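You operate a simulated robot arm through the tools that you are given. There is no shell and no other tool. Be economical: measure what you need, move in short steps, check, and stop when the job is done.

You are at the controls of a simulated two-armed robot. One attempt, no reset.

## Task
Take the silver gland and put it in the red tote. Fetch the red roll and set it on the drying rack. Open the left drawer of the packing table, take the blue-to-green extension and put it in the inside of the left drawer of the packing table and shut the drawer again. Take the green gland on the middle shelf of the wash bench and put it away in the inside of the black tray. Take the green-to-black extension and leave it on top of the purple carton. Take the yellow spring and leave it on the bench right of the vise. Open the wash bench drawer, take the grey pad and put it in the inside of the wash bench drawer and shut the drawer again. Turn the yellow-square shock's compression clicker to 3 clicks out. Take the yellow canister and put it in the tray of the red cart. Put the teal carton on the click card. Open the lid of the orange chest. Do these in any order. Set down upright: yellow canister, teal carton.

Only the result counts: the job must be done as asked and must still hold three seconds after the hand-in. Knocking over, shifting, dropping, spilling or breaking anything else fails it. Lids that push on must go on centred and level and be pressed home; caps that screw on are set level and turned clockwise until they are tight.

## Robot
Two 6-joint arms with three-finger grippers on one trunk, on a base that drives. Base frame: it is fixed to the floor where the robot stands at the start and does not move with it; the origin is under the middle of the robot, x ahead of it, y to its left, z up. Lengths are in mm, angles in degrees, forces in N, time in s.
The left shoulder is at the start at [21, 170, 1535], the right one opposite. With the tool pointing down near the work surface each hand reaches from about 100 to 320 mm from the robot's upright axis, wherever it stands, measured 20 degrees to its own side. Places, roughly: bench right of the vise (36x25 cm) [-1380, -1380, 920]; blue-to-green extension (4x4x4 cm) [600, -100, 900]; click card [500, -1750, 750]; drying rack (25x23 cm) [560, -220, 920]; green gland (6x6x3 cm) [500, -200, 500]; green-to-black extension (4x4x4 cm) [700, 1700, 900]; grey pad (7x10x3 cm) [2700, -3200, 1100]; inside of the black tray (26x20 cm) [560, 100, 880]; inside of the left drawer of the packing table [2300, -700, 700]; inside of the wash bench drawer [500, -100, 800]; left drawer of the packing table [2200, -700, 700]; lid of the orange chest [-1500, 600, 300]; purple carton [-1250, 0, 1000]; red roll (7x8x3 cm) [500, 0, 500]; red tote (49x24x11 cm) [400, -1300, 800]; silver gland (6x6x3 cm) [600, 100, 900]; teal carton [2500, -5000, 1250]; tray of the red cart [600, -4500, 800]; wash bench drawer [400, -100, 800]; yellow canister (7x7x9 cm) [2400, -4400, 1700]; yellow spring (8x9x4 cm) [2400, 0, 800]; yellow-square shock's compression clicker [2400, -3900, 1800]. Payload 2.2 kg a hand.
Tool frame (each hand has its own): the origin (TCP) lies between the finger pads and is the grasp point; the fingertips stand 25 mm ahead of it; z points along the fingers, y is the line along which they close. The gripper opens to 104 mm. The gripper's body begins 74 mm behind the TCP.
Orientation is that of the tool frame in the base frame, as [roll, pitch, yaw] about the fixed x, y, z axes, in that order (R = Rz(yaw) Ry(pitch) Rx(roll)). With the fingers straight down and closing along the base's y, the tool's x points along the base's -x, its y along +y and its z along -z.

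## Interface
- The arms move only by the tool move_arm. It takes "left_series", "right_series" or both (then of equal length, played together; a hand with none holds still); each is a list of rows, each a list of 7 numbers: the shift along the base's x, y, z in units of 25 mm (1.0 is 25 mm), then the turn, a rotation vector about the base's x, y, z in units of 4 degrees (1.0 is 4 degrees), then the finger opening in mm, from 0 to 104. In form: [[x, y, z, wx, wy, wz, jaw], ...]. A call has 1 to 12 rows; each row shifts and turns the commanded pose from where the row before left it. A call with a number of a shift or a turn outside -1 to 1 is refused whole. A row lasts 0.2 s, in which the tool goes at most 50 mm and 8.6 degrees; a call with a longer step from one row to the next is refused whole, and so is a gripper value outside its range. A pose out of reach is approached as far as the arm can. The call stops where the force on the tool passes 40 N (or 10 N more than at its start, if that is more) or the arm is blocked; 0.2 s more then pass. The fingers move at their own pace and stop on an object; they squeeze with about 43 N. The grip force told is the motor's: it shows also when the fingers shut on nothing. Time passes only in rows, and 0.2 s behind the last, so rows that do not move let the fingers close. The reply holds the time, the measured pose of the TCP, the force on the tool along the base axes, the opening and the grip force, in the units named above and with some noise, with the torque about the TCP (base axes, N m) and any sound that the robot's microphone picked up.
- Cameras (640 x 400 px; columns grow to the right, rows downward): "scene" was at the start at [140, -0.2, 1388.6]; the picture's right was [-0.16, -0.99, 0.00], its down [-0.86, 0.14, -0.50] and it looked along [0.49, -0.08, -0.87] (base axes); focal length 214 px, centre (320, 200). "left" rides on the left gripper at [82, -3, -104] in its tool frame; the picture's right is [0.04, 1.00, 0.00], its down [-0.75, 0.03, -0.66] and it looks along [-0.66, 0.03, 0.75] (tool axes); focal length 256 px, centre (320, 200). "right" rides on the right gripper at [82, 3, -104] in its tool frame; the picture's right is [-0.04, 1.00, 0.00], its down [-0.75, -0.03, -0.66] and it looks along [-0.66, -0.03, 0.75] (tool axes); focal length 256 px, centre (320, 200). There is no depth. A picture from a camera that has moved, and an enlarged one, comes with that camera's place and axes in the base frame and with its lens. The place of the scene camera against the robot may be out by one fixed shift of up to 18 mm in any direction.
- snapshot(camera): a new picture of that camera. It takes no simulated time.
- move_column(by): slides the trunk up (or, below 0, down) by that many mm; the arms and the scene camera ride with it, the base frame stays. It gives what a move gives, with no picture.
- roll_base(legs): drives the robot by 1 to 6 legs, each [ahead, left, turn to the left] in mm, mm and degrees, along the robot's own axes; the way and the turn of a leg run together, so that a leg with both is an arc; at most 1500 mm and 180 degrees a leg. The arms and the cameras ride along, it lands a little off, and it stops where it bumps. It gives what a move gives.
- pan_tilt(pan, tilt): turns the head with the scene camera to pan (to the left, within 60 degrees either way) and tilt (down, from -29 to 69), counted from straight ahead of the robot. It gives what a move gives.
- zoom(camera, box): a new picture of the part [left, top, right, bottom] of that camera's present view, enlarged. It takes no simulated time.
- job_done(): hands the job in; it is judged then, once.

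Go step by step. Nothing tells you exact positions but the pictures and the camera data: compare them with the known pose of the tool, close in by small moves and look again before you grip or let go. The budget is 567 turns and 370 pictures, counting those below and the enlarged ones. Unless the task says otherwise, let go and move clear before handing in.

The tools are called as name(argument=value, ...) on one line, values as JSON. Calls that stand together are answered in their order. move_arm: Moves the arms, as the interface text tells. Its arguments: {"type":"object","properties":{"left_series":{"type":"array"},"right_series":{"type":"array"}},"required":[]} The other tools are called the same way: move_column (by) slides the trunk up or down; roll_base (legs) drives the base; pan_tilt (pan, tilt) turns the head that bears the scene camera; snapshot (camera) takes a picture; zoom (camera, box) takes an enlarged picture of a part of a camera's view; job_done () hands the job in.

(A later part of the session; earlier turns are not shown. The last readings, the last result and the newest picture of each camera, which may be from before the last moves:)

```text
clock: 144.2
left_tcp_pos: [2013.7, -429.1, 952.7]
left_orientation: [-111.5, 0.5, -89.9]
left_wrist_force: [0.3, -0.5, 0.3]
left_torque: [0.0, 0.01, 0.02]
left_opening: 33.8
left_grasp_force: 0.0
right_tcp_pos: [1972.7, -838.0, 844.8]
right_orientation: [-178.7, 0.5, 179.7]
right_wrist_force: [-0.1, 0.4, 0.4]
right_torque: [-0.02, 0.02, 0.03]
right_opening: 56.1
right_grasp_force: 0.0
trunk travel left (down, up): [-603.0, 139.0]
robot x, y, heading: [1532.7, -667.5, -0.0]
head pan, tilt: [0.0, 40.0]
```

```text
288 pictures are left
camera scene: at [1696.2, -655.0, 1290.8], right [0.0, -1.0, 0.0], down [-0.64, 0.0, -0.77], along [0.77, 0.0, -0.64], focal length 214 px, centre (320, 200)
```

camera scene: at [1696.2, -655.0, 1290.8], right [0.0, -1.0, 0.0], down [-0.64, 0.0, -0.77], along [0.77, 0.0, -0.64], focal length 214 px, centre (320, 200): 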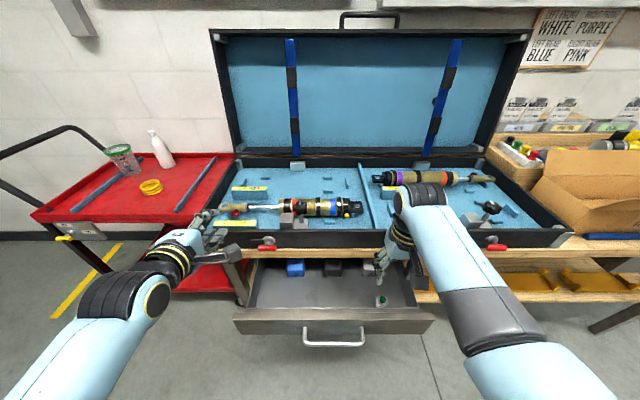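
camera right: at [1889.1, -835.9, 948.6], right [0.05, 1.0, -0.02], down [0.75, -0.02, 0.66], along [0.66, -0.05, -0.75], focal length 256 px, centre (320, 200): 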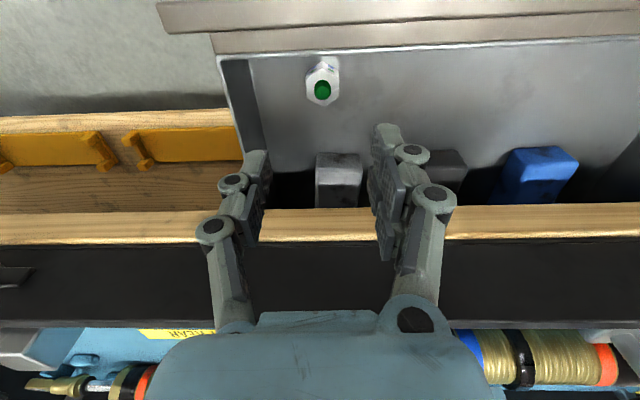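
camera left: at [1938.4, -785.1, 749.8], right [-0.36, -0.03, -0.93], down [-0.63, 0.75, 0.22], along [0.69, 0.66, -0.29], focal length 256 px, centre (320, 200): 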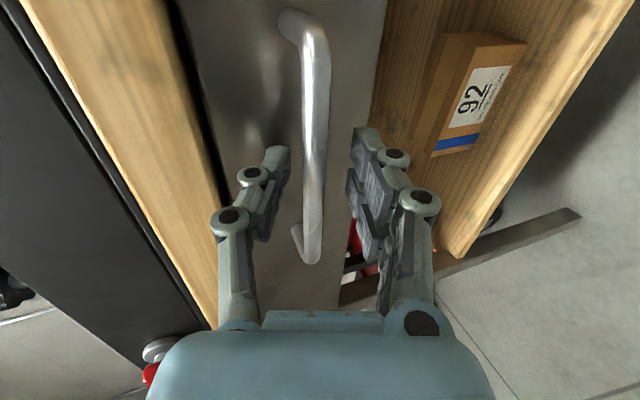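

The extension stands in the drawer. I'll back off, unwind the left wrist to tool-down, then push the drawer shut with the right hand on the handle bar.

roll_base(legs=[[-140, 0, 0]])

move_arm(left_series=[[-0.1, -0.13, -0.16, 0.665, 0.665, -0.976, 34], [-0.1, -0.13, -0.16, 0.665, 0.665, -0.976, 34], [-0.1, -0.13, -0.16, 0.665, 0.665, -0.976, 34], [-0.1, -0.13, -0.16, 0.665, 0.665, -0.976, 34], [-0.1, -0.13, -0.16, 0.665, 0.665, -0.976, 34], [-0.1, -0.13, -0.16, 0.665, 0.665, -0.976, 34], [-0.1, -0.13, -0.16, 0.665, 0.665, -0.976, 34], [-0.1, -0.13, -0.16, 0.665, 0.665, -0.976, 34], [-0.1, -0.13, -0.16, 0.665, 0.665, -0.976, 34], [-0.1, -0.13, -0.16, 0.665, 0.665, -0.976, 34]], right_series=[[0, 0, 0, 0, 0, 0, 40], [0, 0, 0, 0, 0, 0, 20], [0, 0, 0, 0, 0, 0, 0], [0, 0, 0, 0, 0, 0, 0], [0, 0, 0, 0, 0, 0, 0], [0, 0, 0, 0, 0, 0, 0], [0, 0, 0, 0, 0, 0, 0], [0, 0, 0, 0, 0, 0, 0], [0, 0, 0, 0, 0, 0, 0], [0, 0, 0, 0, 0, 0, 0]])

move_arm(left_series=[[-0.1, -0.13, -0.16, 0.665, 0.665, -0.976, 34], [-0.1, -0.13, -0.16, 0.665, 0.665, -0.976, 34], [-0.1, -0.13, -0.16, 0.665, 0.665, -0.976, 34], [-0.1, -0.13, -0.16, 0.665, 0.665, -0.976, 34], [-0.1, -0.13, -0.16, 0.665, 0.665, -0.976, 34], [-0.1, -0.13, -0.16, 0.665, 0.665, -0.976, 34], [-0.1, -0.13, -0.16, 0.665, 0.665, -0.976, 34], [-0.1, -0.13, -0.16, 0.665, 0.665, -0.976, 34], [-0.1, -0.13, -0.16, 0.665, 0.665, -0.976, 34], [-0.1, -0.13, -0.16, 0.665, 0.665, -0.976, 34]])

```text
clock: 145.6
left_tcp_pos: [1869.8, -429.1, 954.3]
left_orientation: [-111.3, 0.5, -90.0]
left_wrist_force: [-0.2, 0.1, -0.2]
left_torque: [0.04, 0.0, -0.02]
left_opening: 33.9
left_grasp_force: 0.0
right_tcp_pos: [1828.7, -839.9, 845.5]
right_orientation: [-178.8, 0.6, 179.8]
right_wrist_force: [0.0, 0.0, 0.6]
right_torque: [0.0, -0.05, -0.02]
right_opening: 55.9
right_grasp_force: 0.0
trunk travel left (down, up): [-603.0, 139.0]
robot x, y, heading: [1394.0, -664.7, 0.1]
head pan, tilt: [0.0, 40.0]
```

```text
clock: 147.8
left_tcp_pos: [1845.4, -460.2, 913.9]
left_orientation: [-145.9, 15.0, -135.4]
left_wrist_force: [0.9, -0.1, -0.4]
left_torque: [0.04, 0.0, 0.0]
left_opening: 33.9
left_grasp_force: 0.1
right_tcp_pos: [1829.5, -840.6, 844.3]
right_orientation: [-178.8, 0.5, 179.7]
right_wrist_force: [-0.2, -0.2, -0.3]
right_torque: [-0.01, -0.01, 0.01]
right_opening: 0.1
right_grasp_force: 28.3
trunk travel left (down, up): [-603.0, 139.0]
robot x, y, heading: [1393.8, -666.9, -0.3]
head pan, tilt: [0.0, 40.0]
```

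```text
clock: 149.9
left_tcp_pos: [1819.3, -491.1, 871.7]
left_orientation: [179.8, 0.1, 179.6]
left_wrist_force: [0.4, 0.1, -1.2]
left_torque: [0.0, 0.01, -0.01]
left_opening: 33.9
left_grasp_force: 0.1
right_tcp_pos: [1828.2, -839.4, 845.8]
right_orientation: [-178.8, 0.5, 179.7]
right_wrist_force: [-0.1, 0.9, -0.2]
right_torque: [0.02, -0.02, 0.0]
right_opening: 0.1
right_grasp_force: 27.8
trunk travel left (down, up): [-603.0, 139.0]
robot x, y, heading: [1393.1, -666.8, -0.1]
head pan, tilt: [0.0, 40.0]
```

roll_base(legs=[[-5, 140, 0]])

move_column(by=-142)

snapshot(camera="right")

snapshot(camera="scene")

```text
clock: 151.3
left_tcp_pos: [1816.3, -350.4, 872.8]
left_orientation: [179.8, 0.4, 179.7]
left_wrist_force: [-0.6, 0.7, 1.2]
left_torque: [-0.02, 0.0, 0.0]
left_opening: 33.9
left_grasp_force: 0.0
right_tcp_pos: [1824.5, -698.6, 846.0]
right_orientation: [-178.7, 0.5, 179.7]
right_wrist_force: [0.4, 0.4, 0.9]
right_torque: [-0.03, 0.01, 0.03]
right_opening: 0.1
right_grasp_force: 28.4
trunk travel left (down, up): [-603.0, 139.0]
robot x, y, heading: [1391.5, -524.3, -0.1]
head pan, tilt: [0.0, 40.0]
```

```text
clock: 153.0
left_tcp_pos: [1815.8, -348.9, 730.6]
left_orientation: [179.5, 0.3, 179.9]
left_wrist_force: [-0.2, 0.0, -0.4]
left_torque: [0.04, -0.01, 0.04]
left_opening: 34.1
left_grasp_force: 0.0
right_tcp_pos: [1824.8, -700.9, 702.8]
right_orientation: [-178.7, 0.4, 179.8]
right_wrist_force: [0.1, -0.5, -0.3]
right_torque: [-0.02, 0.04, 0.01]
right_opening: 0.2
right_grasp_force: 28.8
trunk travel left (down, up): [-461.0, 281.0]
robot x, y, heading: [1390.9, -529.2, -0.2]
head pan, tilt: [0.0, 40.0]
```

```text
287 pictures are left
camera right: at [1741.6, -695.8, 807.0], right [0.04, 1.0, -0.02], down [0.75, -0.02, 0.66], along [0.66, -0.05, -0.75], focal length 256 px, centre (320, 200)
```

right: 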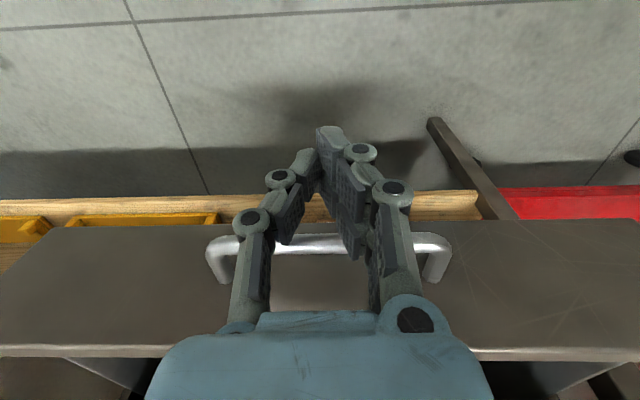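

```text
286 pictures are left
camera scene: at [1550.8, -514.7, 1147.3], right [0.0, -1.0, 0.0], down [-0.64, 0.0, -0.77], along [0.77, 0.0, -0.64], focal length 214 px, centre (320, 200)
```

scene: 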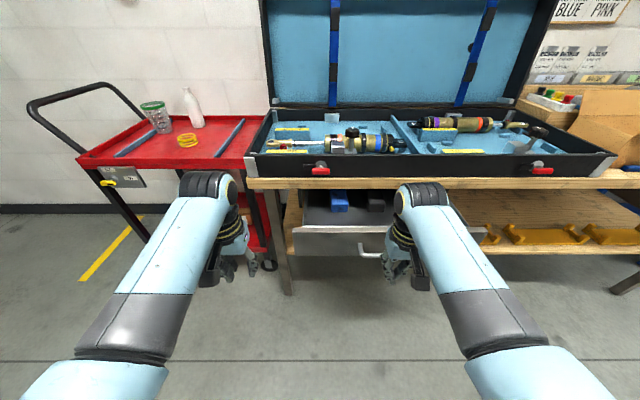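

move_arm(right_series=[[0, 0, 0, 0, -1, 0, 0], [0, 0, 0, 0, -1, 0, 0], [0, 0, 0, 0, -0.5, 0, 0]])

roll_base(legs=[[185, 0, 0]])

snapshot(camera="right")

snapshot(camera="scene")

```text
clock: 153.8
left_tcp_pos: [1816.8, -348.0, 731.3]
left_orientation: [179.6, 0.3, 179.9]
left_wrist_force: [0.2, 0.1, -0.6]
left_torque: [-0.01, -0.01, -0.01]
left_opening: 33.9
left_grasp_force: 0.1
right_tcp_pos: [1826.5, -706.1, 703.9]
right_orientation: [-178.1, 10.8, 179.9]
right_wrist_force: [-1.2, 0.0, 0.1]
right_torque: [0.03, 0.0, 0.01]
right_opening: 0.0
right_grasp_force: 28.3
trunk travel left (down, up): [-461.0, 281.0]
robot x, y, heading: [1389.6, -527.9, -0.0]
head pan, tilt: [0.0, 40.0]
```

```text
clock: 155.3
left_tcp_pos: [2001.7, -348.1, 730.3]
left_orientation: [179.6, 0.3, 180.0]
left_wrist_force: [0.2, 0.9, 0.2]
left_torque: [-0.01, 0.02, 0.03]
left_opening: 33.9
left_grasp_force: 0.1
right_tcp_pos: [2010.4, -705.1, 702.0]
right_orientation: [-178.1, 10.4, 180.0]
right_wrist_force: [0.6, -0.1, 0.0]
right_torque: [-0.02, 0.02, 0.02]
right_opening: 0.0
right_grasp_force: 27.9
trunk travel left (down, up): [-461.0, 281.0]
robot x, y, heading: [1574.1, -525.9, 0.0]
head pan, tilt: [0.0, 40.0]
```

```text
285 pictures are left
camera right: at [1911.2, -700.8, 789.7], right [0.05, 1.0, -0.02], down [0.62, -0.01, 0.78], along [0.78, -0.05, -0.62], focal length 256 px, centre (320, 200)
```

right: 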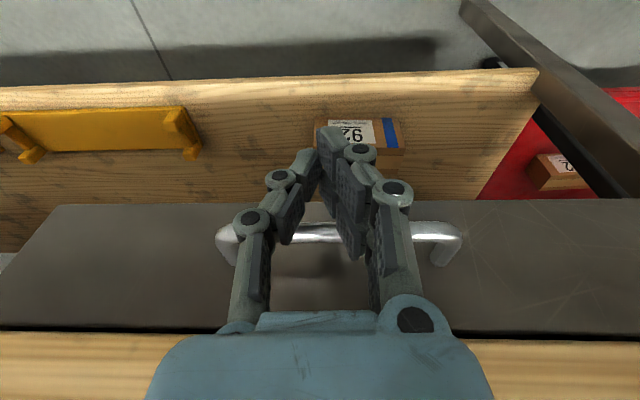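

```text
284 pictures are left
camera scene: at [1737.5, -514.5, 1147.0], right [0.0, -1.0, 0.0], down [-0.64, 0.0, -0.77], along [0.77, 0.0, -0.64], focal length 214 px, centre (320, 200)
```

scene: 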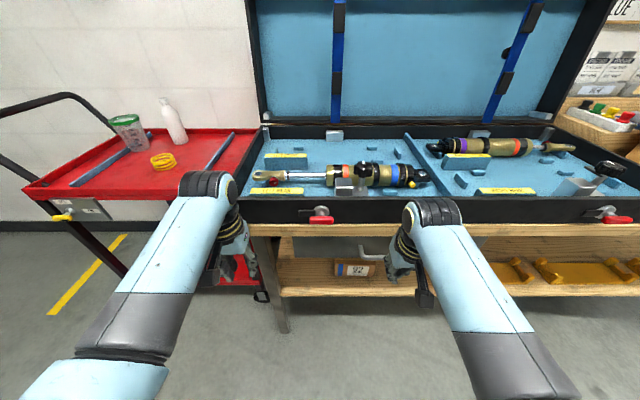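

move_arm(right_series=[[0.3, 0, 0, 0, 0, 0, 0], [0.3, 0, 0, 0, 0, 0, 0], [0.3, 0, 0, 0, 0, 0, 0], [0.3, 0, 0, 0, 0, 0, 0], [0.3, 0, 0, 0, 0, 0, 0], [0.3, 0, 0, 0, 0, 0, 0]])

snapshot(camera="right")

```text
clock: 156.0
left_tcp_pos: [2002.6, -346.8, 731.0]
left_orientation: [179.4, 0.3, 179.7]
left_wrist_force: [0.3, 0.2, -1.0]
left_torque: [-0.01, 0.05, 0.01]
left_opening: 34.1
left_grasp_force: 0.1
right_tcp_pos: [2016.4, -705.1, 697.7]
right_orientation: [-178.3, 8.9, 180.0]
right_wrist_force: [-14.5, -0.5, 0.8]
right_torque: [0.0, -0.2, 0.13]
right_opening: 0.0
right_grasp_force: 28.9
trunk travel left (down, up): [-461.0, 281.0]
robot x, y, heading: [1571.3, -528.3, 0.1]
head pan, tilt: [0.0, 40.0]
stopped in row 3 (right hand): the force on the tool passed its limit at 48 N (the readings are from after the stop); the commanded pose is now the measured one
```

```text
283 pictures are left
camera right: at [1919.2, -700.6, 787.2], right [0.05, 1.0, -0.02], down [0.64, -0.01, 0.77], along [0.76, -0.05, -0.64], focal length 256 px, centre (320, 200)
```

right: 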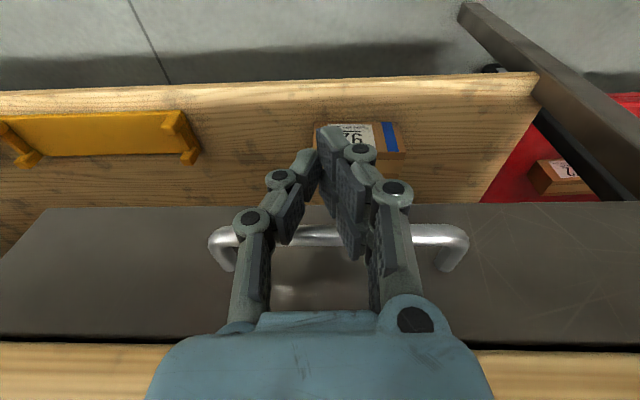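

roll_base(legs=[[-120, 0, 0]])

zoom(camera="scene", box=[220, 120, 540, 320])

snapshot(camera="right")

```text
clock: 157.2
left_tcp_pos: [1880.1, -348.0, 731.5]
left_orientation: [179.4, 0.4, 179.8]
left_wrist_force: [-1.0, -0.1, 0.6]
left_torque: [0.02, -0.06, 0.02]
left_opening: 33.9
left_grasp_force: 0.0
right_tcp_pos: [1898.5, -706.8, 699.2]
right_orientation: [-178.2, 9.4, 179.7]
right_wrist_force: [-0.6, -0.1, -0.7]
right_torque: [0.01, -0.03, -0.02]
right_opening: 0.0
right_grasp_force: 27.9
trunk travel left (down, up): [-461.0, 281.0]
robot x, y, heading: [1454.8, -524.5, -0.3]
head pan, tilt: [0.0, 40.0]
```

```text
2.00 times, centred on (380, 220) of scene
camera zoom: at [1614.6, -514.9, 1147.4], right [0.0, -1.0, 0.0], down [-0.64, 0.0, -0.77], along [0.77, 0.0, -0.64], focal length 429 px, centre (200, 160)
```

zoom: 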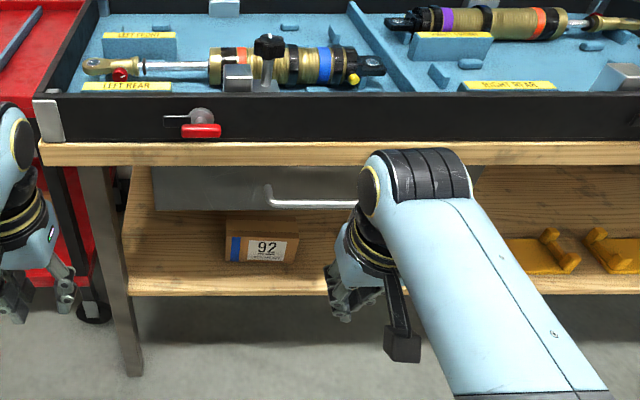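

```text
281 pictures are left
camera right: at [1800.3, -701.4, 788.7], right [0.05, 1.0, -0.02], down [0.64, -0.01, 0.77], along [0.77, -0.05, -0.64], focal length 256 px, centre (320, 200)
```

right: 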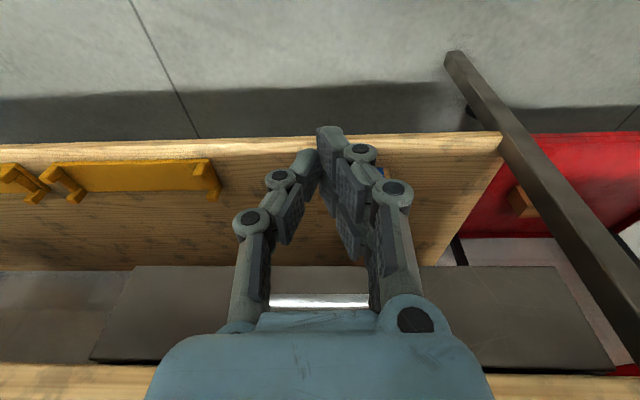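

The drawer seems about 10 mm short of shut; I'll push again.

roll_base(legs=[[115, 0, 0]])

move_arm(right_series=[[0.1, 0, 0, 0, 0, 0, 0], [0.1, 0, 0, 0, 0, 0, 0], [0.1, 0, 0, 0, 0, 0, 0], [0.1, 0, 0, 0, 0, 0, 0], [0.1, 0, 0, 0, 0, 0, 0], [0.1, 0, 0, 0, 0, 0, 0], [0.1, 0, 0, 0, 0, 0, 0], [0.1, 0, 0, 0, 0, 0, 0], [0.1, 0, 0, 0, 0, 0, 0], [0.1, 0, 0, 0, 0, 0, 0]])

snapshot(camera="right")

```text
clock: 158.4
left_tcp_pos: [1999.0, -348.0, 731.8]
left_orientation: [179.5, 0.1, 179.8]
left_wrist_force: [1.1, 0.1, 0.1]
left_torque: [0.01, 0.05, 0.02]
left_opening: 34.1
left_grasp_force: 0.0
right_tcp_pos: [2014.6, -706.3, 697.9]
right_orientation: [-178.2, 9.3, 179.9]
right_wrist_force: [-1.2, -0.4, -1.0]
right_torque: [-0.02, 0.02, 0.03]
right_opening: 0.0
right_grasp_force: 28.3
trunk travel left (down, up): [-461.0, 281.0]
robot x, y, heading: [1572.5, -524.4, -0.0]
head pan, tilt: [0.0, 40.0]
```

```text
clock: 159.4
left_tcp_pos: [1997.6, -348.5, 730.2]
left_orientation: [179.5, 0.2, 179.7]
left_wrist_force: [0.2, -0.4, -0.2]
left_torque: [-0.02, 0.01, 0.01]
left_opening: 33.8
left_grasp_force: 0.1
right_tcp_pos: [2016.9, -707.3, 693.6]
right_orientation: [-178.3, 8.2, 179.8]
right_wrist_force: [-8.5, 0.3, -2.3]
right_torque: [0.1, -0.09, 0.08]
right_opening: 0.0
right_grasp_force: 28.9
trunk travel left (down, up): [-461.0, 281.0]
robot x, y, heading: [1571.8, -521.8, 0.1]
head pan, tilt: [0.0, 40.0]
stopped in row 4 (right hand): the force on the tool passed its limit at 42 N (the readings are from after the stop); the commanded pose is now the measured one
```

```text
280 pictures are left
camera right: at [1920.6, -701.4, 786.0], right [0.05, 1.0, -0.02], down [0.65, -0.01, 0.76], along [0.76, -0.05, -0.65], focal length 256 px, centre (320, 200)
```

right: 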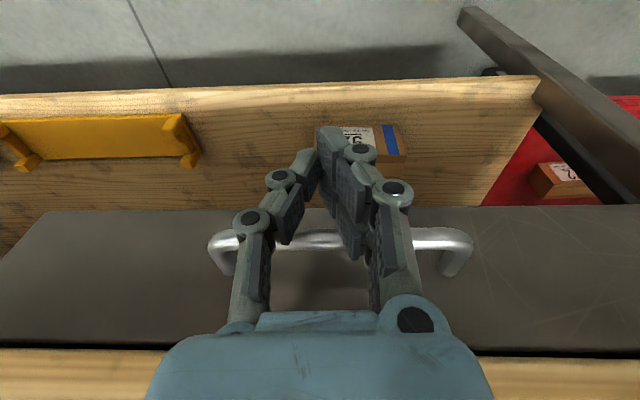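

roll_base(legs=[[20, 0, 0]])

snapshot(camera="right")

```text
clock: 160.2
left_tcp_pos: [2004.7, -348.0, 730.9]
left_orientation: [179.5, 0.3, 179.7]
left_wrist_force: [-0.1, 0.5, 0.2]
left_torque: [-0.03, 0.03, -0.02]
left_opening: 34.0
left_grasp_force: 0.1
right_tcp_pos: [2016.5, -706.6, 689.6]
right_orientation: [-178.4, 7.1, 179.8]
right_wrist_force: [-2.9, 0.4, -0.7]
right_torque: [-0.04, -0.01, 0.03]
right_opening: 0.0
right_grasp_force: 27.8
trunk travel left (down, up): [-461.0, 281.0]
robot x, y, heading: [1579.6, -527.4, -0.4]
head pan, tilt: [0.0, 40.0]
stopped in leg 1: the force on the tool passed its limit at 60 N (the readings are from after the stop); the commanded pose is now the measured one
```

```text
279 pictures are left
camera right: at [1922.6, -701.6, 783.8], right [0.05, 1.0, -0.03], down [0.67, -0.01, 0.74], along [0.74, -0.05, -0.67], focal length 256 px, centre (320, 200)
```

right: 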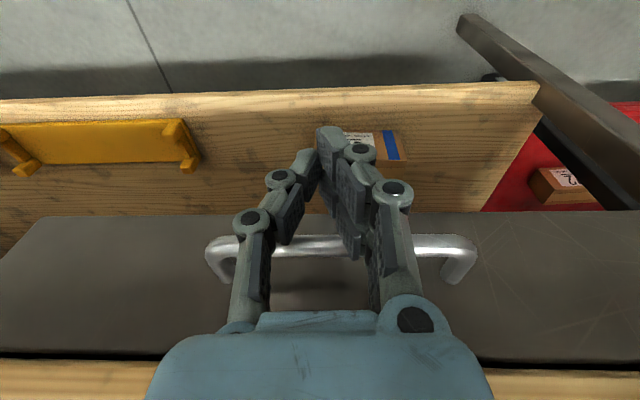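

roll_base(legs=[[-115, 0, 0]])

move_column(by=205)

move_arm(right_series=[[0, 0, 0, -0.4, 0.9, 0, 60], [0, 0, 0, 0, 0.9, 0, 100], [0, 0, 0, 0, 0, 0, 100], [0, 0, 0, 0, 0, 0, 100], [0, 0, 0, 0, 0, 0, 100]])

snapshot(camera="right")

snapshot(camera="scene")

```text
clock: 161.4
left_tcp_pos: [1887.4, -347.9, 730.5]
left_orientation: [179.5, 0.4, 179.7]
left_wrist_force: [0.1, 0.7, 0.4]
left_torque: [0.01, -0.02, -0.02]
left_opening: 34.1
left_grasp_force: 0.1
right_tcp_pos: [1899.1, -705.2, 691.1]
right_orientation: [-178.3, 7.3, 179.8]
right_wrist_force: [0.1, -0.4, -0.5]
right_torque: [0.01, -0.03, 0.05]
right_opening: 0.0
right_grasp_force: 28.2
trunk travel left (down, up): [-461.0, 281.0]
robot x, y, heading: [1459.6, -525.9, -0.3]
head pan, tilt: [0.0, 40.0]
```

```text
clock: 163.6
left_tcp_pos: [1887.7, -347.5, 936.8]
left_orientation: [179.5, 0.2, 179.6]
left_wrist_force: [1.1, 0.2, -0.1]
left_torque: [0.0, -0.03, -0.01]
left_opening: 34.0
left_grasp_force: 0.0
right_tcp_pos: [1900.0, -705.3, 894.8]
right_orientation: [-178.2, 7.1, 179.7]
right_wrist_force: [0.3, 0.2, -0.7]
right_torque: [-0.01, 0.04, 0.0]
right_opening: 0.1
right_grasp_force: 28.7
trunk travel left (down, up): [-666.0, 76.0]
robot x, y, heading: [1459.6, -524.9, -0.4]
head pan, tilt: [0.0, 40.0]
```

```text
clock: 164.8
left_tcp_pos: [1886.8, -347.7, 934.7]
left_orientation: [179.5, 0.4, 179.7]
left_wrist_force: [-1.2, -0.3, -0.2]
left_torque: [-0.04, -0.02, -0.01]
left_opening: 33.9
left_grasp_force: 0.0
right_tcp_pos: [1899.8, -705.3, 895.9]
right_orientation: [-176.7, -0.1, -180.0]
right_wrist_force: [-1.0, -0.5, -1.0]
right_torque: [-0.04, 0.0, -0.02]
right_opening: 100.2
right_grasp_force: 0.1
trunk travel left (down, up): [-666.0, 76.0]
robot x, y, heading: [1458.4, -524.1, -0.2]
head pan, tilt: [0.0, 40.0]
```

```text
278 pictures are left
camera right: at [1818.7, -698.4, 999.6], right [0.04, 1.0, -0.06], down [0.75, 0.01, 0.66], along [0.65, -0.07, -0.75], focal length 256 px, centre (320, 200)
```

right: 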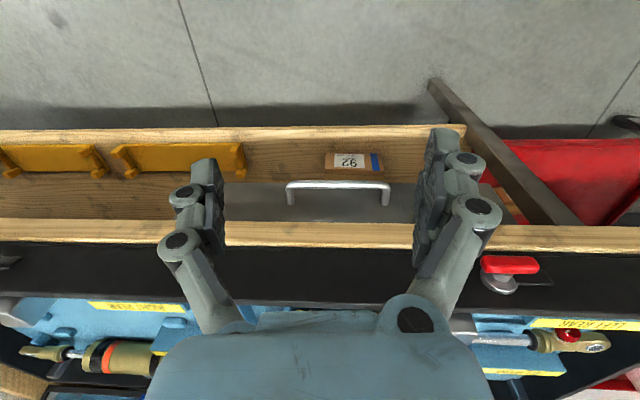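

```text
277 pictures are left
camera scene: at [1619.0, -514.7, 1354.1], right [0.0, -1.0, 0.0], down [-0.64, 0.0, -0.77], along [0.77, 0.0, -0.64], focal length 214 px, centre (320, 200)
```

scene: 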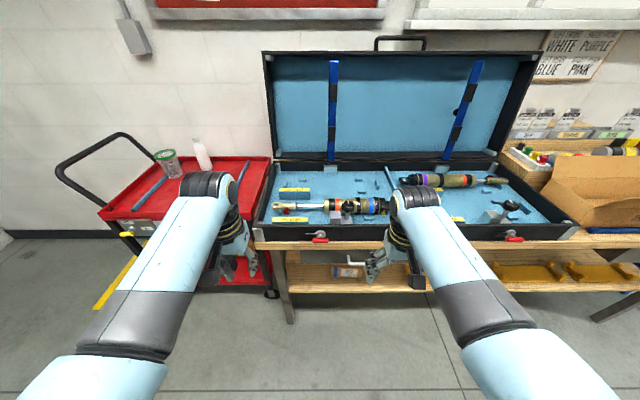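

The drawer is shut (bar-to-board offset matches the closed view). Next the yellow spring on the red cart at about (2320,-40); I'll shift left, raising the right hand out of the way.

move_arm(left_series=[[0, 0, 0.3, 0, 0, 0, 100], [0, 0, 0.3, 0, 0, 0, 100], [0, 0, 0, 0, 0, 0, 100], [0, 0, 0, 0, 0, 0, 100], [0, 0, 0, 0, 0, 0, 100], [0, 0, 0, 0, 0, 0, 100], [0, 0, 0, 0, 0, 0, 100], [0, 0, 0, 0, 0, 0, 100], [0, 0, 0, 0, 0, 0, 100], [0, 0, 0, 0, 0, 0, 100]], right_series=[[0.6, 0, 1, -0.8, 0, 0, 60], [0.6, 0, 1, 0, 0, 0, 40], [0.6, 0, 1, 0, 0, 0, 20], [0.7, 0, 1, 0, 0, 0, 20], [0.7, 0, 1, 0, 0, 0, 20], [0.7, 0, 1, 0, 0, 0, 20], [0.7, 0, 1, 0, 0, 0, 20], [0.7, 0, 1, 0, 0, 0, 20], [0.7, 0, 1, 0, 0, 0, 20], [0.7, 0, 1, 0, 0, 0, 20]])

roll_base(legs=[[0, 314, 0]])

snapshot(camera="scene")

snapshot(camera="left")

```text
clock: 167.0
left_tcp_pos: [1888.0, -347.5, 950.8]
left_orientation: [179.3, 0.3, 179.7]
left_wrist_force: [0.2, 0.2, -0.3]
left_torque: [0.01, -0.02, -0.01]
left_opening: 100.3
left_grasp_force: 0.0
right_tcp_pos: [2068.3, -703.7, 1144.4]
right_orientation: [-173.3, -0.1, 180.0]
right_wrist_force: [-0.2, 0.3, -0.3]
right_torque: [0.0, 0.0, 0.02]
right_opening: 19.8
right_grasp_force: 0.1
trunk travel left (down, up): [-666.0, 76.0]
robot x, y, heading: [1458.6, -526.4, -0.3]
head pan, tilt: [0.0, 40.0]
```

```text
clock: 169.1
left_tcp_pos: [1887.2, -33.0, 949.8]
left_orientation: [179.5, 0.3, 179.9]
left_wrist_force: [0.0, -1.0, 0.9]
left_torque: [-0.04, -0.01, -0.04]
left_opening: 100.2
left_grasp_force: 0.2
right_tcp_pos: [2067.4, -387.3, 1144.7]
right_orientation: [-173.4, -0.1, -179.9]
right_wrist_force: [1.1, 1.6, -0.4]
right_torque: [-0.02, 0.03, -0.02]
right_opening: 20.0
right_grasp_force: 0.0
trunk travel left (down, up): [-666.0, 76.0]
robot x, y, heading: [1459.7, -210.5, 0.2]
head pan, tilt: [0.0, 40.0]
```

```text
276 pictures are left
camera scene: at [1619.6, -200.4, 1354.1], right [0.0, -1.0, 0.0], down [-0.64, 0.0, -0.77], along [0.77, 0.0, -0.64], focal length 214 px, centre (320, 200)
```

scene: 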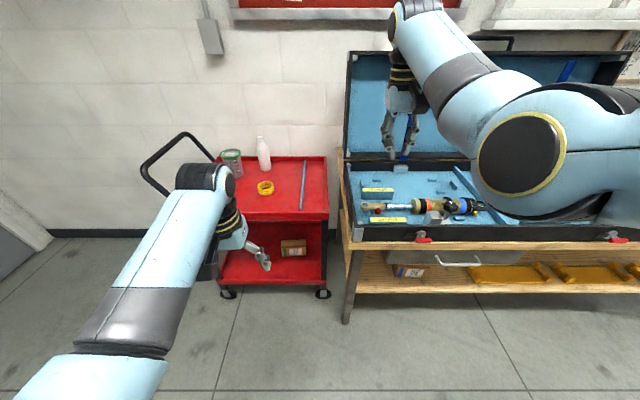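

```text
275 pictures are left
camera left: at [1803.8, -36.7, 1054.0], right [-0.04, 1.0, 0.01], down [0.75, 0.02, 0.66], along [0.66, 0.03, -0.75], focal length 256 px, centre (320, 200)
```

left: 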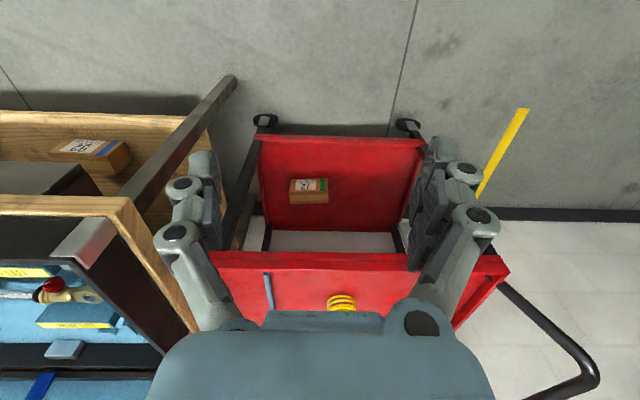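

roll_base(legs=[[290, 0, 0]])

move_arm(right_series=[[0, 0, 0, 0.8, 0, 0, 20], [0, 0, 0, 0.8, 0, 0, 20]])

snapshot(camera="scene")

snapshot(camera="left")

```text
clock: 171.1
left_tcp_pos: [2176.0, -30.3, 949.6]
left_orientation: [179.4, 0.3, -180.0]
left_wrist_force: [-0.3, -0.2, -0.3]
left_torque: [0.0, 0.03, 0.0]
left_opening: 99.9
left_grasp_force: 0.1
right_tcp_pos: [2358.5, -387.3, 1142.7]
right_orientation: [-173.4, -0.2, -179.6]
right_wrist_force: [0.2, 0.0, 0.0]
right_torque: [0.02, 0.03, -0.03]
right_opening: 20.2
right_grasp_force: 0.0
trunk travel left (down, up): [-666.0, 76.0]
robot x, y, heading: [1749.4, -213.7, 0.3]
head pan, tilt: [0.0, 40.0]
```

```text
clock: 171.7
left_tcp_pos: [2176.3, -30.7, 950.7]
left_orientation: [179.3, 0.3, -179.9]
left_wrist_force: [-1.5, -0.3, 0.0]
left_torque: [-0.02, 0.03, -0.02]
left_opening: 99.7
left_grasp_force: 0.1
right_tcp_pos: [2358.3, -386.5, 1142.9]
right_orientation: [-179.9, -0.1, -179.6]
right_wrist_force: [0.1, -0.2, 0.4]
right_torque: [0.01, 0.0, -0.05]
right_opening: 20.2
right_grasp_force: 0.1
trunk travel left (down, up): [-666.0, 76.0]
robot x, y, heading: [1752.0, -209.1, 0.3]
head pan, tilt: [0.0, 40.0]
```

```text
274 pictures are left
camera scene: at [1909.6, -200.4, 1354.0], right [0.0, -1.0, 0.0], down [-0.64, 0.0, -0.77], along [0.77, 0.0, -0.64], focal length 214 px, centre (320, 200)
```

scene: 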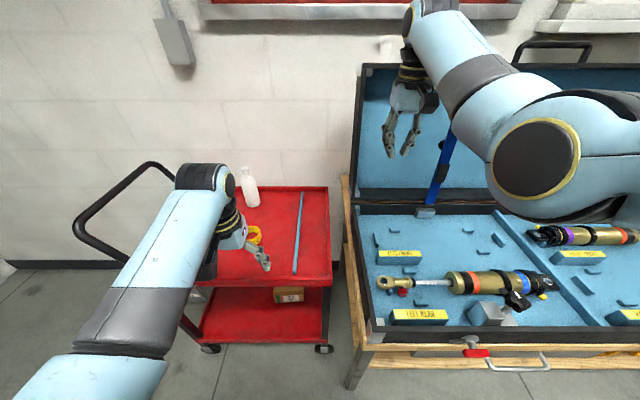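

```text
273 pictures are left
camera left: at [2093.3, -35.7, 1053.9], right [-0.04, 1.0, 0.01], down [0.75, 0.02, 0.66], along [0.66, 0.04, -0.75], focal length 256 px, centre (320, 200)
```

left: 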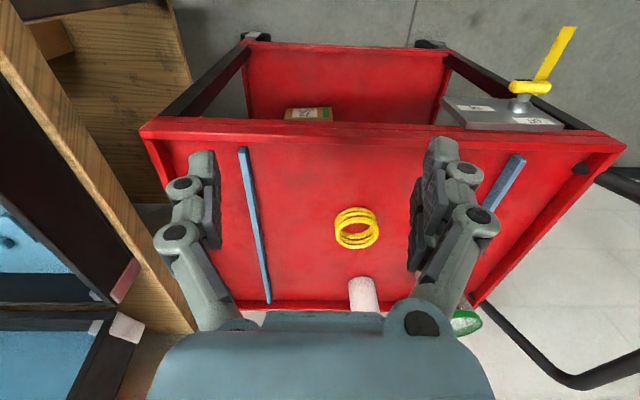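

move_arm(left_series=[[0.85, 0, 0.36, 0, 0, 0, 104], [0.85, 0, 0.36, 0, 0, 0, 104], [0.85, 0, 0.36, 0, 0, 0, 104], [0.85, 0, 0.36, 0, 0, 0, 104], [0.85, 0, 0.36, 0, 0, 0, 104], [0.85, 0, 0.36, 0, 0, 0, 104]], right_series=[[0.2, 0.3, 0.3, 0, 0, 0, 20], [0.2, 0.3, 0.3, 0, 0, 0, 20], [0.2, 0.3, 0.3, 0, 0, 0, 20], [0.2, 0.3, 0.3, 0, 0, 0, 20], [0.2, 0.3, 0.4, 0, 0, 0, 20], [0.2, 0.1, 0.4, 0, 0, 0, 20]])

roll_base(legs=[[0, 84, 0], [145, 0, 0]])

move_column(by=-120)

snapshot(camera="scene")

snapshot(camera="left")

```text
clock: 173.1
left_tcp_pos: [2305.7, -31.7, 1003.7]
left_orientation: [179.4, 0.3, -179.9]
left_wrist_force: [-0.6, 0.1, -0.3]
left_torque: [0.03, 0.02, 0.0]
left_opening: 103.9
left_grasp_force: 0.0
right_tcp_pos: [2389.1, -347.2, 1194.9]
right_orientation: [-179.8, -0.2, -179.7]
right_wrist_force: [0.6, 0.8, 0.1]
right_torque: [-0.01, 0.0, 0.0]
right_opening: 19.9
right_grasp_force: 0.0
trunk travel left (down, up): [-666.0, 76.0]
robot x, y, heading: [1751.7, -208.6, 0.1]
head pan, tilt: [0.0, 40.0]
```

```text
clock: 175.1
left_tcp_pos: [2447.6, 53.4, 1003.6]
left_orientation: [179.4, 0.3, -180.0]
left_wrist_force: [-0.1, 0.5, 0.1]
left_torque: [0.03, 0.02, -0.01]
left_opening: 104.0
left_grasp_force: 0.0
right_tcp_pos: [2531.6, -261.5, 1194.3]
right_orientation: [-179.8, 0.0, -179.6]
right_wrist_force: [0.9, 0.5, 0.2]
right_torque: [-0.03, 0.02, -0.01]
right_opening: 20.1
right_grasp_force: 0.1
trunk travel left (down, up): [-666.0, 76.0]
robot x, y, heading: [1892.6, -129.7, 0.5]
head pan, tilt: [0.0, 40.0]
```

```text
clock: 176.6
left_tcp_pos: [2446.8, 53.3, 883.7]
left_orientation: [179.4, 0.3, -179.9]
left_wrist_force: [-0.5, 0.3, -0.3]
left_torque: [0.0, 0.0, 0.01]
left_opening: 104.0
left_grasp_force: 0.1
right_tcp_pos: [2530.2, -261.0, 1074.7]
right_orientation: [-179.9, 0.0, -179.6]
right_wrist_force: [0.4, 0.1, -0.1]
right_torque: [-0.01, -0.05, -0.02]
right_opening: 20.0
right_grasp_force: 0.1
trunk travel left (down, up): [-546.0, 196.0]
robot x, y, heading: [1893.6, -126.2, 0.1]
head pan, tilt: [0.0, 40.0]
```

```text
272 pictures are left
camera scene: at [2053.7, -116.0, 1233.6], right [0.0, -1.0, 0.0], down [-0.64, 0.0, -0.77], along [0.77, 0.0, -0.64], focal length 214 px, centre (320, 200)
```

scene: 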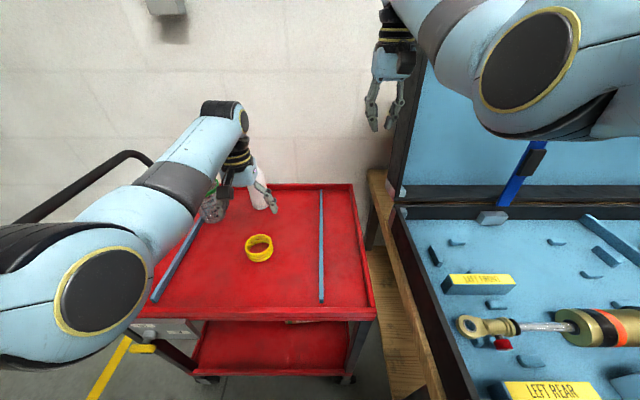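

```text
271 pictures are left
camera left: at [2364.6, 48.5, 987.4], right [-0.04, 1.0, 0.01], down [0.75, 0.02, 0.66], along [0.66, 0.04, -0.75], focal length 256 px, centre (320, 200)
```

left: 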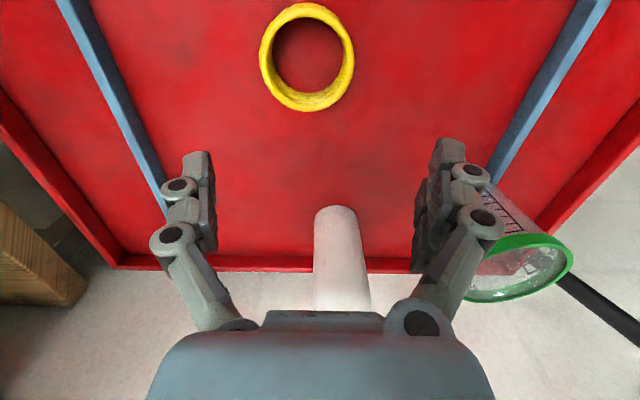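

roll_base(legs=[[-38, -9, 0]])

move_column(by=-70)

snapshot(camera="left")

```text
clock: 177.5
left_tcp_pos: [2408.6, 42.3, 884.2]
left_orientation: [179.3, 0.5, -179.9]
left_wrist_force: [-0.4, 0.6, 0.6]
left_torque: [0.0, -0.03, 0.0]
left_opening: 104.0
left_grasp_force: 0.0
right_tcp_pos: [2492.0, -272.1, 1074.3]
right_orientation: [-179.9, 0.0, -179.6]
right_wrist_force: [-1.7, 0.8, 0.7]
right_torque: [0.01, -0.03, 0.0]
right_opening: 20.2
right_grasp_force: 0.1
trunk travel left (down, up): [-546.0, 196.0]
robot x, y, heading: [1857.4, -134.8, -0.1]
head pan, tilt: [0.0, 40.0]
```

```text
clock: 178.6
left_tcp_pos: [2410.6, 43.9, 814.6]
left_orientation: [179.4, 0.3, -180.0]
left_wrist_force: [-0.2, 0.1, 0.3]
left_torque: [0.01, -0.02, 0.02]
left_opening: 104.3
left_grasp_force: 0.1
right_tcp_pos: [2493.0, -271.3, 1004.4]
right_orientation: [-179.8, 0.1, -179.5]
right_wrist_force: [0.5, 0.4, 0.5]
right_torque: [0.01, -0.02, 0.01]
right_opening: 19.9
right_grasp_force: 0.0
trunk travel left (down, up): [-476.0, 266.0]
robot x, y, heading: [1852.6, -137.1, 0.3]
head pan, tilt: [0.0, 40.0]
```

```text
270 pictures are left
camera left: at [2326.9, 39.1, 917.6], right [-0.04, 1.0, 0.01], down [0.75, 0.02, 0.66], along [0.66, 0.04, -0.75], focal length 256 px, centre (320, 200)
```

left: 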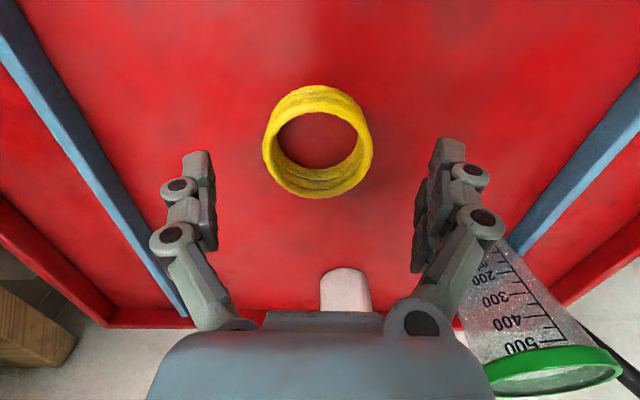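

move_column(by=-38)

snapshot(camera="left")

```text
clock: 179.4
left_tcp_pos: [2410.4, 43.1, 776.0]
left_orientation: [179.4, 0.4, -179.9]
left_wrist_force: [-0.1, 0.0, -0.1]
left_torque: [0.0, 0.0, 0.01]
left_opening: 103.9
left_grasp_force: 0.1
right_tcp_pos: [2492.8, -270.6, 967.7]
right_orientation: [-179.8, 0.0, -179.6]
right_wrist_force: [0.1, 0.0, -0.3]
right_torque: [0.01, 0.02, 0.01]
right_opening: 19.9
right_grasp_force: 0.1
trunk travel left (down, up): [-438.0, 304.0]
robot x, y, heading: [1858.0, -136.9, 0.3]
head pan, tilt: [0.0, 40.0]
```

```text
269 pictures are left
camera left: at [2326.9, 39.1, 879.5], right [-0.04, 1.0, 0.01], down [0.75, 0.02, 0.66], along [0.66, 0.04, -0.75], focal length 256 px, centre (320, 200)
```

left: 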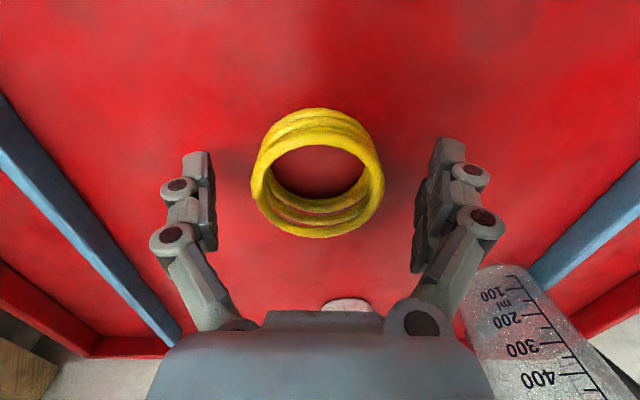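

move_column(by=-8)

move_arm(left_series=[[0, 0, 0, 0, 0, 0, 80], [0, 0, 0, 0, 0, 0, 60], [0, 0, 0, 0, 0, 0, 55], [0, 0, 0, 0, 0, 0, 55], [0, 0, 0, 0, 0, 0, 55]])

snapshot(camera="left")

```text
clock: 179.9
left_tcp_pos: [2410.3, 43.3, 768.0]
left_orientation: [179.4, 0.3, -179.8]
left_wrist_force: [1.2, 0.0, 1.0]
left_torque: [-0.02, 0.0, 0.01]
left_opening: 104.3
left_grasp_force: 0.0
right_tcp_pos: [2493.6, -270.0, 959.5]
right_orientation: [-179.8, -0.1, -179.6]
right_wrist_force: [-0.3, -0.4, -0.5]
right_torque: [-0.01, -0.03, 0.02]
right_opening: 19.9
right_grasp_force: 0.2
trunk travel left (down, up): [-430.0, 312.0]
robot x, y, heading: [1853.7, -134.5, 0.2]
head pan, tilt: [0.0, 40.0]
```

```text
clock: 181.1
left_tcp_pos: [2410.1, 43.7, 768.8]
left_orientation: [179.4, 0.4, -180.0]
left_wrist_force: [0.6, -1.0, 1.7]
left_torque: [-0.1, -0.12, -0.04]
left_opening: 72.0
left_grasp_force: 43.2
right_tcp_pos: [2494.5, -271.0, 957.8]
right_orientation: [-179.8, 0.1, -179.6]
right_wrist_force: [-0.4, 0.3, -0.2]
right_torque: [0.02, -0.01, 0.01]
right_opening: 19.9
right_grasp_force: 0.0
trunk travel left (down, up): [-430.0, 312.0]
robot x, y, heading: [1852.7, -136.8, 0.1]
head pan, tilt: [0.0, 40.0]
```

```text
268 pictures are left
camera left: at [2326.9, 39.0, 871.2], right [-0.04, 1.0, 0.01], down [0.75, 0.02, 0.66], along [0.66, 0.04, -0.75], focal length 256 px, centre (320, 200)
```

left: 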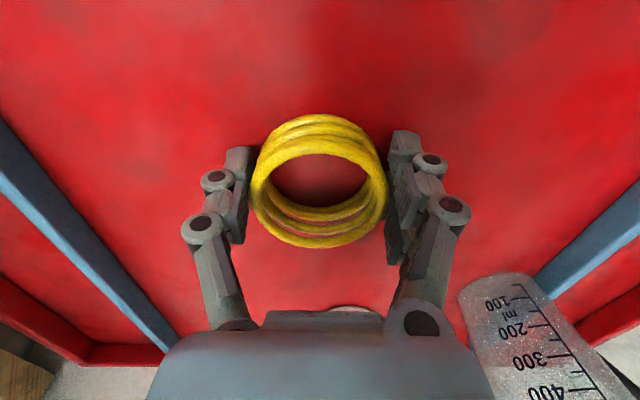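

Spring gripped. Lift, then back out and go to the blue cart for the grey pad with the right hand.

move_column(by=225)

roll_base(legs=[[-340, 0, 0]])

snapshot(camera="left")

snapshot(camera="scene")

```text
clock: 183.5
left_tcp_pos: [2410.5, 43.3, 990.8]
left_orientation: [179.4, 0.3, -179.9]
left_wrist_force: [0.3, -0.5, -1.1]
left_torque: [-0.02, -0.02, 0.0]
left_opening: 71.8
left_grasp_force: 42.9
right_tcp_pos: [2493.6, -270.6, 1182.9]
right_orientation: [-179.7, -0.1, -179.6]
right_wrist_force: [0.1, 0.2, -0.2]
right_torque: [0.02, -0.02, -0.01]
right_opening: 20.0
right_grasp_force: 0.0
trunk travel left (down, up): [-655.0, 87.0]
robot x, y, heading: [1856.0, -136.4, 0.5]
head pan, tilt: [0.0, 40.0]
```

```text
clock: 185.7
left_tcp_pos: [2069.4, 40.1, 992.7]
left_orientation: [179.4, 0.3, 179.8]
left_wrist_force: [-0.9, -0.3, -0.3]
left_torque: [0.0, 0.02, 0.0]
left_opening: 71.5
left_grasp_force: 42.8
right_tcp_pos: [2150.6, -274.6, 1184.4]
right_orientation: [-179.8, 0.0, -180.0]
right_wrist_force: [0.0, 0.1, 0.4]
right_torque: [0.05, 0.01, 0.0]
right_opening: 20.0
right_grasp_force: 0.0
trunk travel left (down, up): [-655.0, 87.0]
robot x, y, heading: [1511.4, -135.0, -0.1]
head pan, tilt: [0.0, 40.0]
```

```text
267 pictures are left
camera left: at [1985.9, 36.0, 1096.2], right [-0.04, 1.0, 0.01], down [0.75, 0.02, 0.66], along [0.66, 0.03, -0.75], focal length 256 px, centre (320, 200)
```

left: 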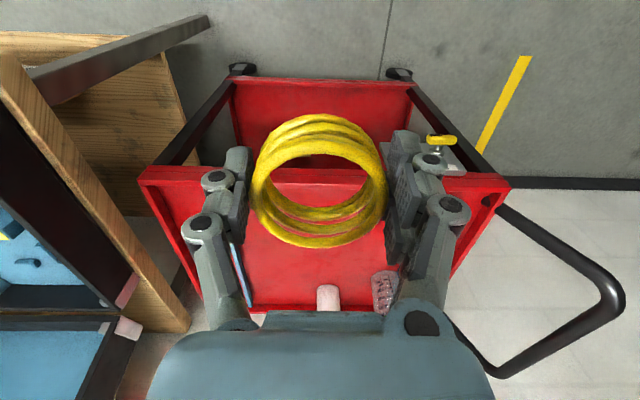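

```text
266 pictures are left
camera scene: at [1673.1, -126.5, 1343.1], right [0.0, -1.0, 0.0], down [-0.64, 0.0, -0.77], along [0.77, 0.0, -0.64], focal length 214 px, centre (320, 200)
```

scene: 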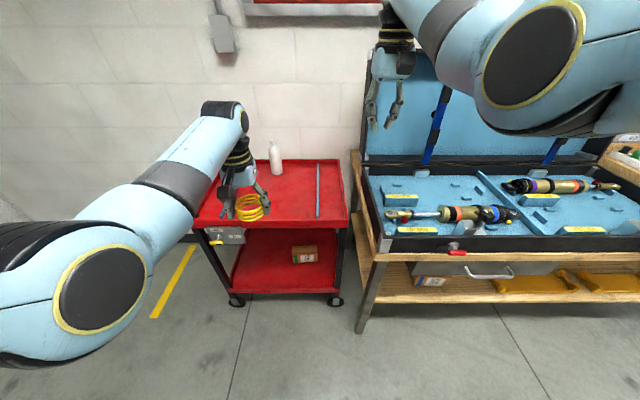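

roll_base(legs=[[-110, 0, 0], [0, -1450, 0], [0, -1480, 0]])

pan_tilt(pan=0, tilt=25)

snapshot(camera="scene")

zoom(camera="scene", box=[240, 80, 480, 230])

```text
clock: 200.8
left_tcp_pos: [1961.6, -2901.7, 993.5]
left_orientation: [179.4, 0.4, -179.3]
left_wrist_force: [0.1, -0.6, -1.3]
left_torque: [0.01, 0.01, 0.02]
left_opening: 71.4
left_grasp_force: 42.7
right_tcp_pos: [2046.5, -3214.3, 1182.7]
right_orientation: [-179.7, -0.1, -179.0]
right_wrist_force: [-0.8, -0.5, -0.7]
right_torque: [0.0, 0.04, -0.01]
right_opening: 20.0
right_grasp_force: 0.1
trunk travel left (down, up): [-655.0, 87.0]
robot x, y, heading: [1404.4, -3084.9, 0.6]
head pan, tilt: [0.0, 40.0]
```

```text
clock: 201.5
left_tcp_pos: [1960.1, -2900.5, 991.9]
left_orientation: [179.3, 0.3, -179.3]
left_wrist_force: [-0.3, -1.2, -0.7]
left_torque: [-0.03, 0.02, 0.01]
left_opening: 71.2
left_grasp_force: 42.9
right_tcp_pos: [2046.8, -3214.6, 1184.5]
right_orientation: [-179.8, -0.1, -179.0]
right_wrist_force: [1.1, -0.2, -0.8]
right_torque: [0.04, -0.01, -0.02]
right_opening: 19.8
right_grasp_force: 0.1
trunk travel left (down, up): [-655.0, 87.0]
robot x, y, heading: [1407.0, -3087.9, 0.8]
head pan, tilt: [0.0, 25.0]
```

```text
265 pictures are left
camera scene: at [1574.0, -3074.7, 1366.3], right [0.01, -1.0, 0.0], down [-0.42, -0.01, -0.91], along [0.91, 0.01, -0.42], focal length 214 px, centre (320, 200)
```

scene: 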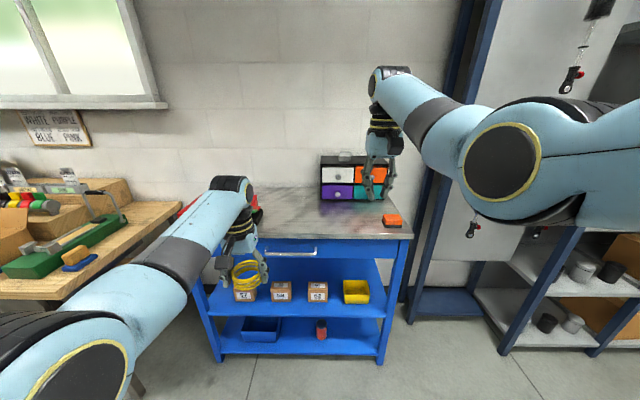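

```text
2.67 times, centred on (360, 155) of scene
camera zoom: at [1574.0, -3074.7, 1366.3], right [0.01, -1.0, 0.0], down [-0.42, -0.01, -0.91], along [0.91, 0.01, -0.42], focal length 572 px, centre (213, 320)
```

zoom: 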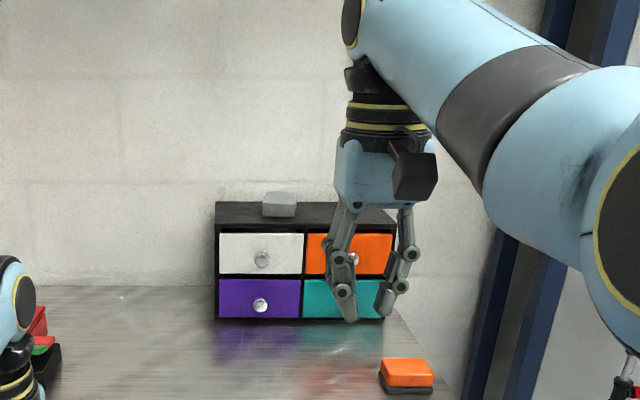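

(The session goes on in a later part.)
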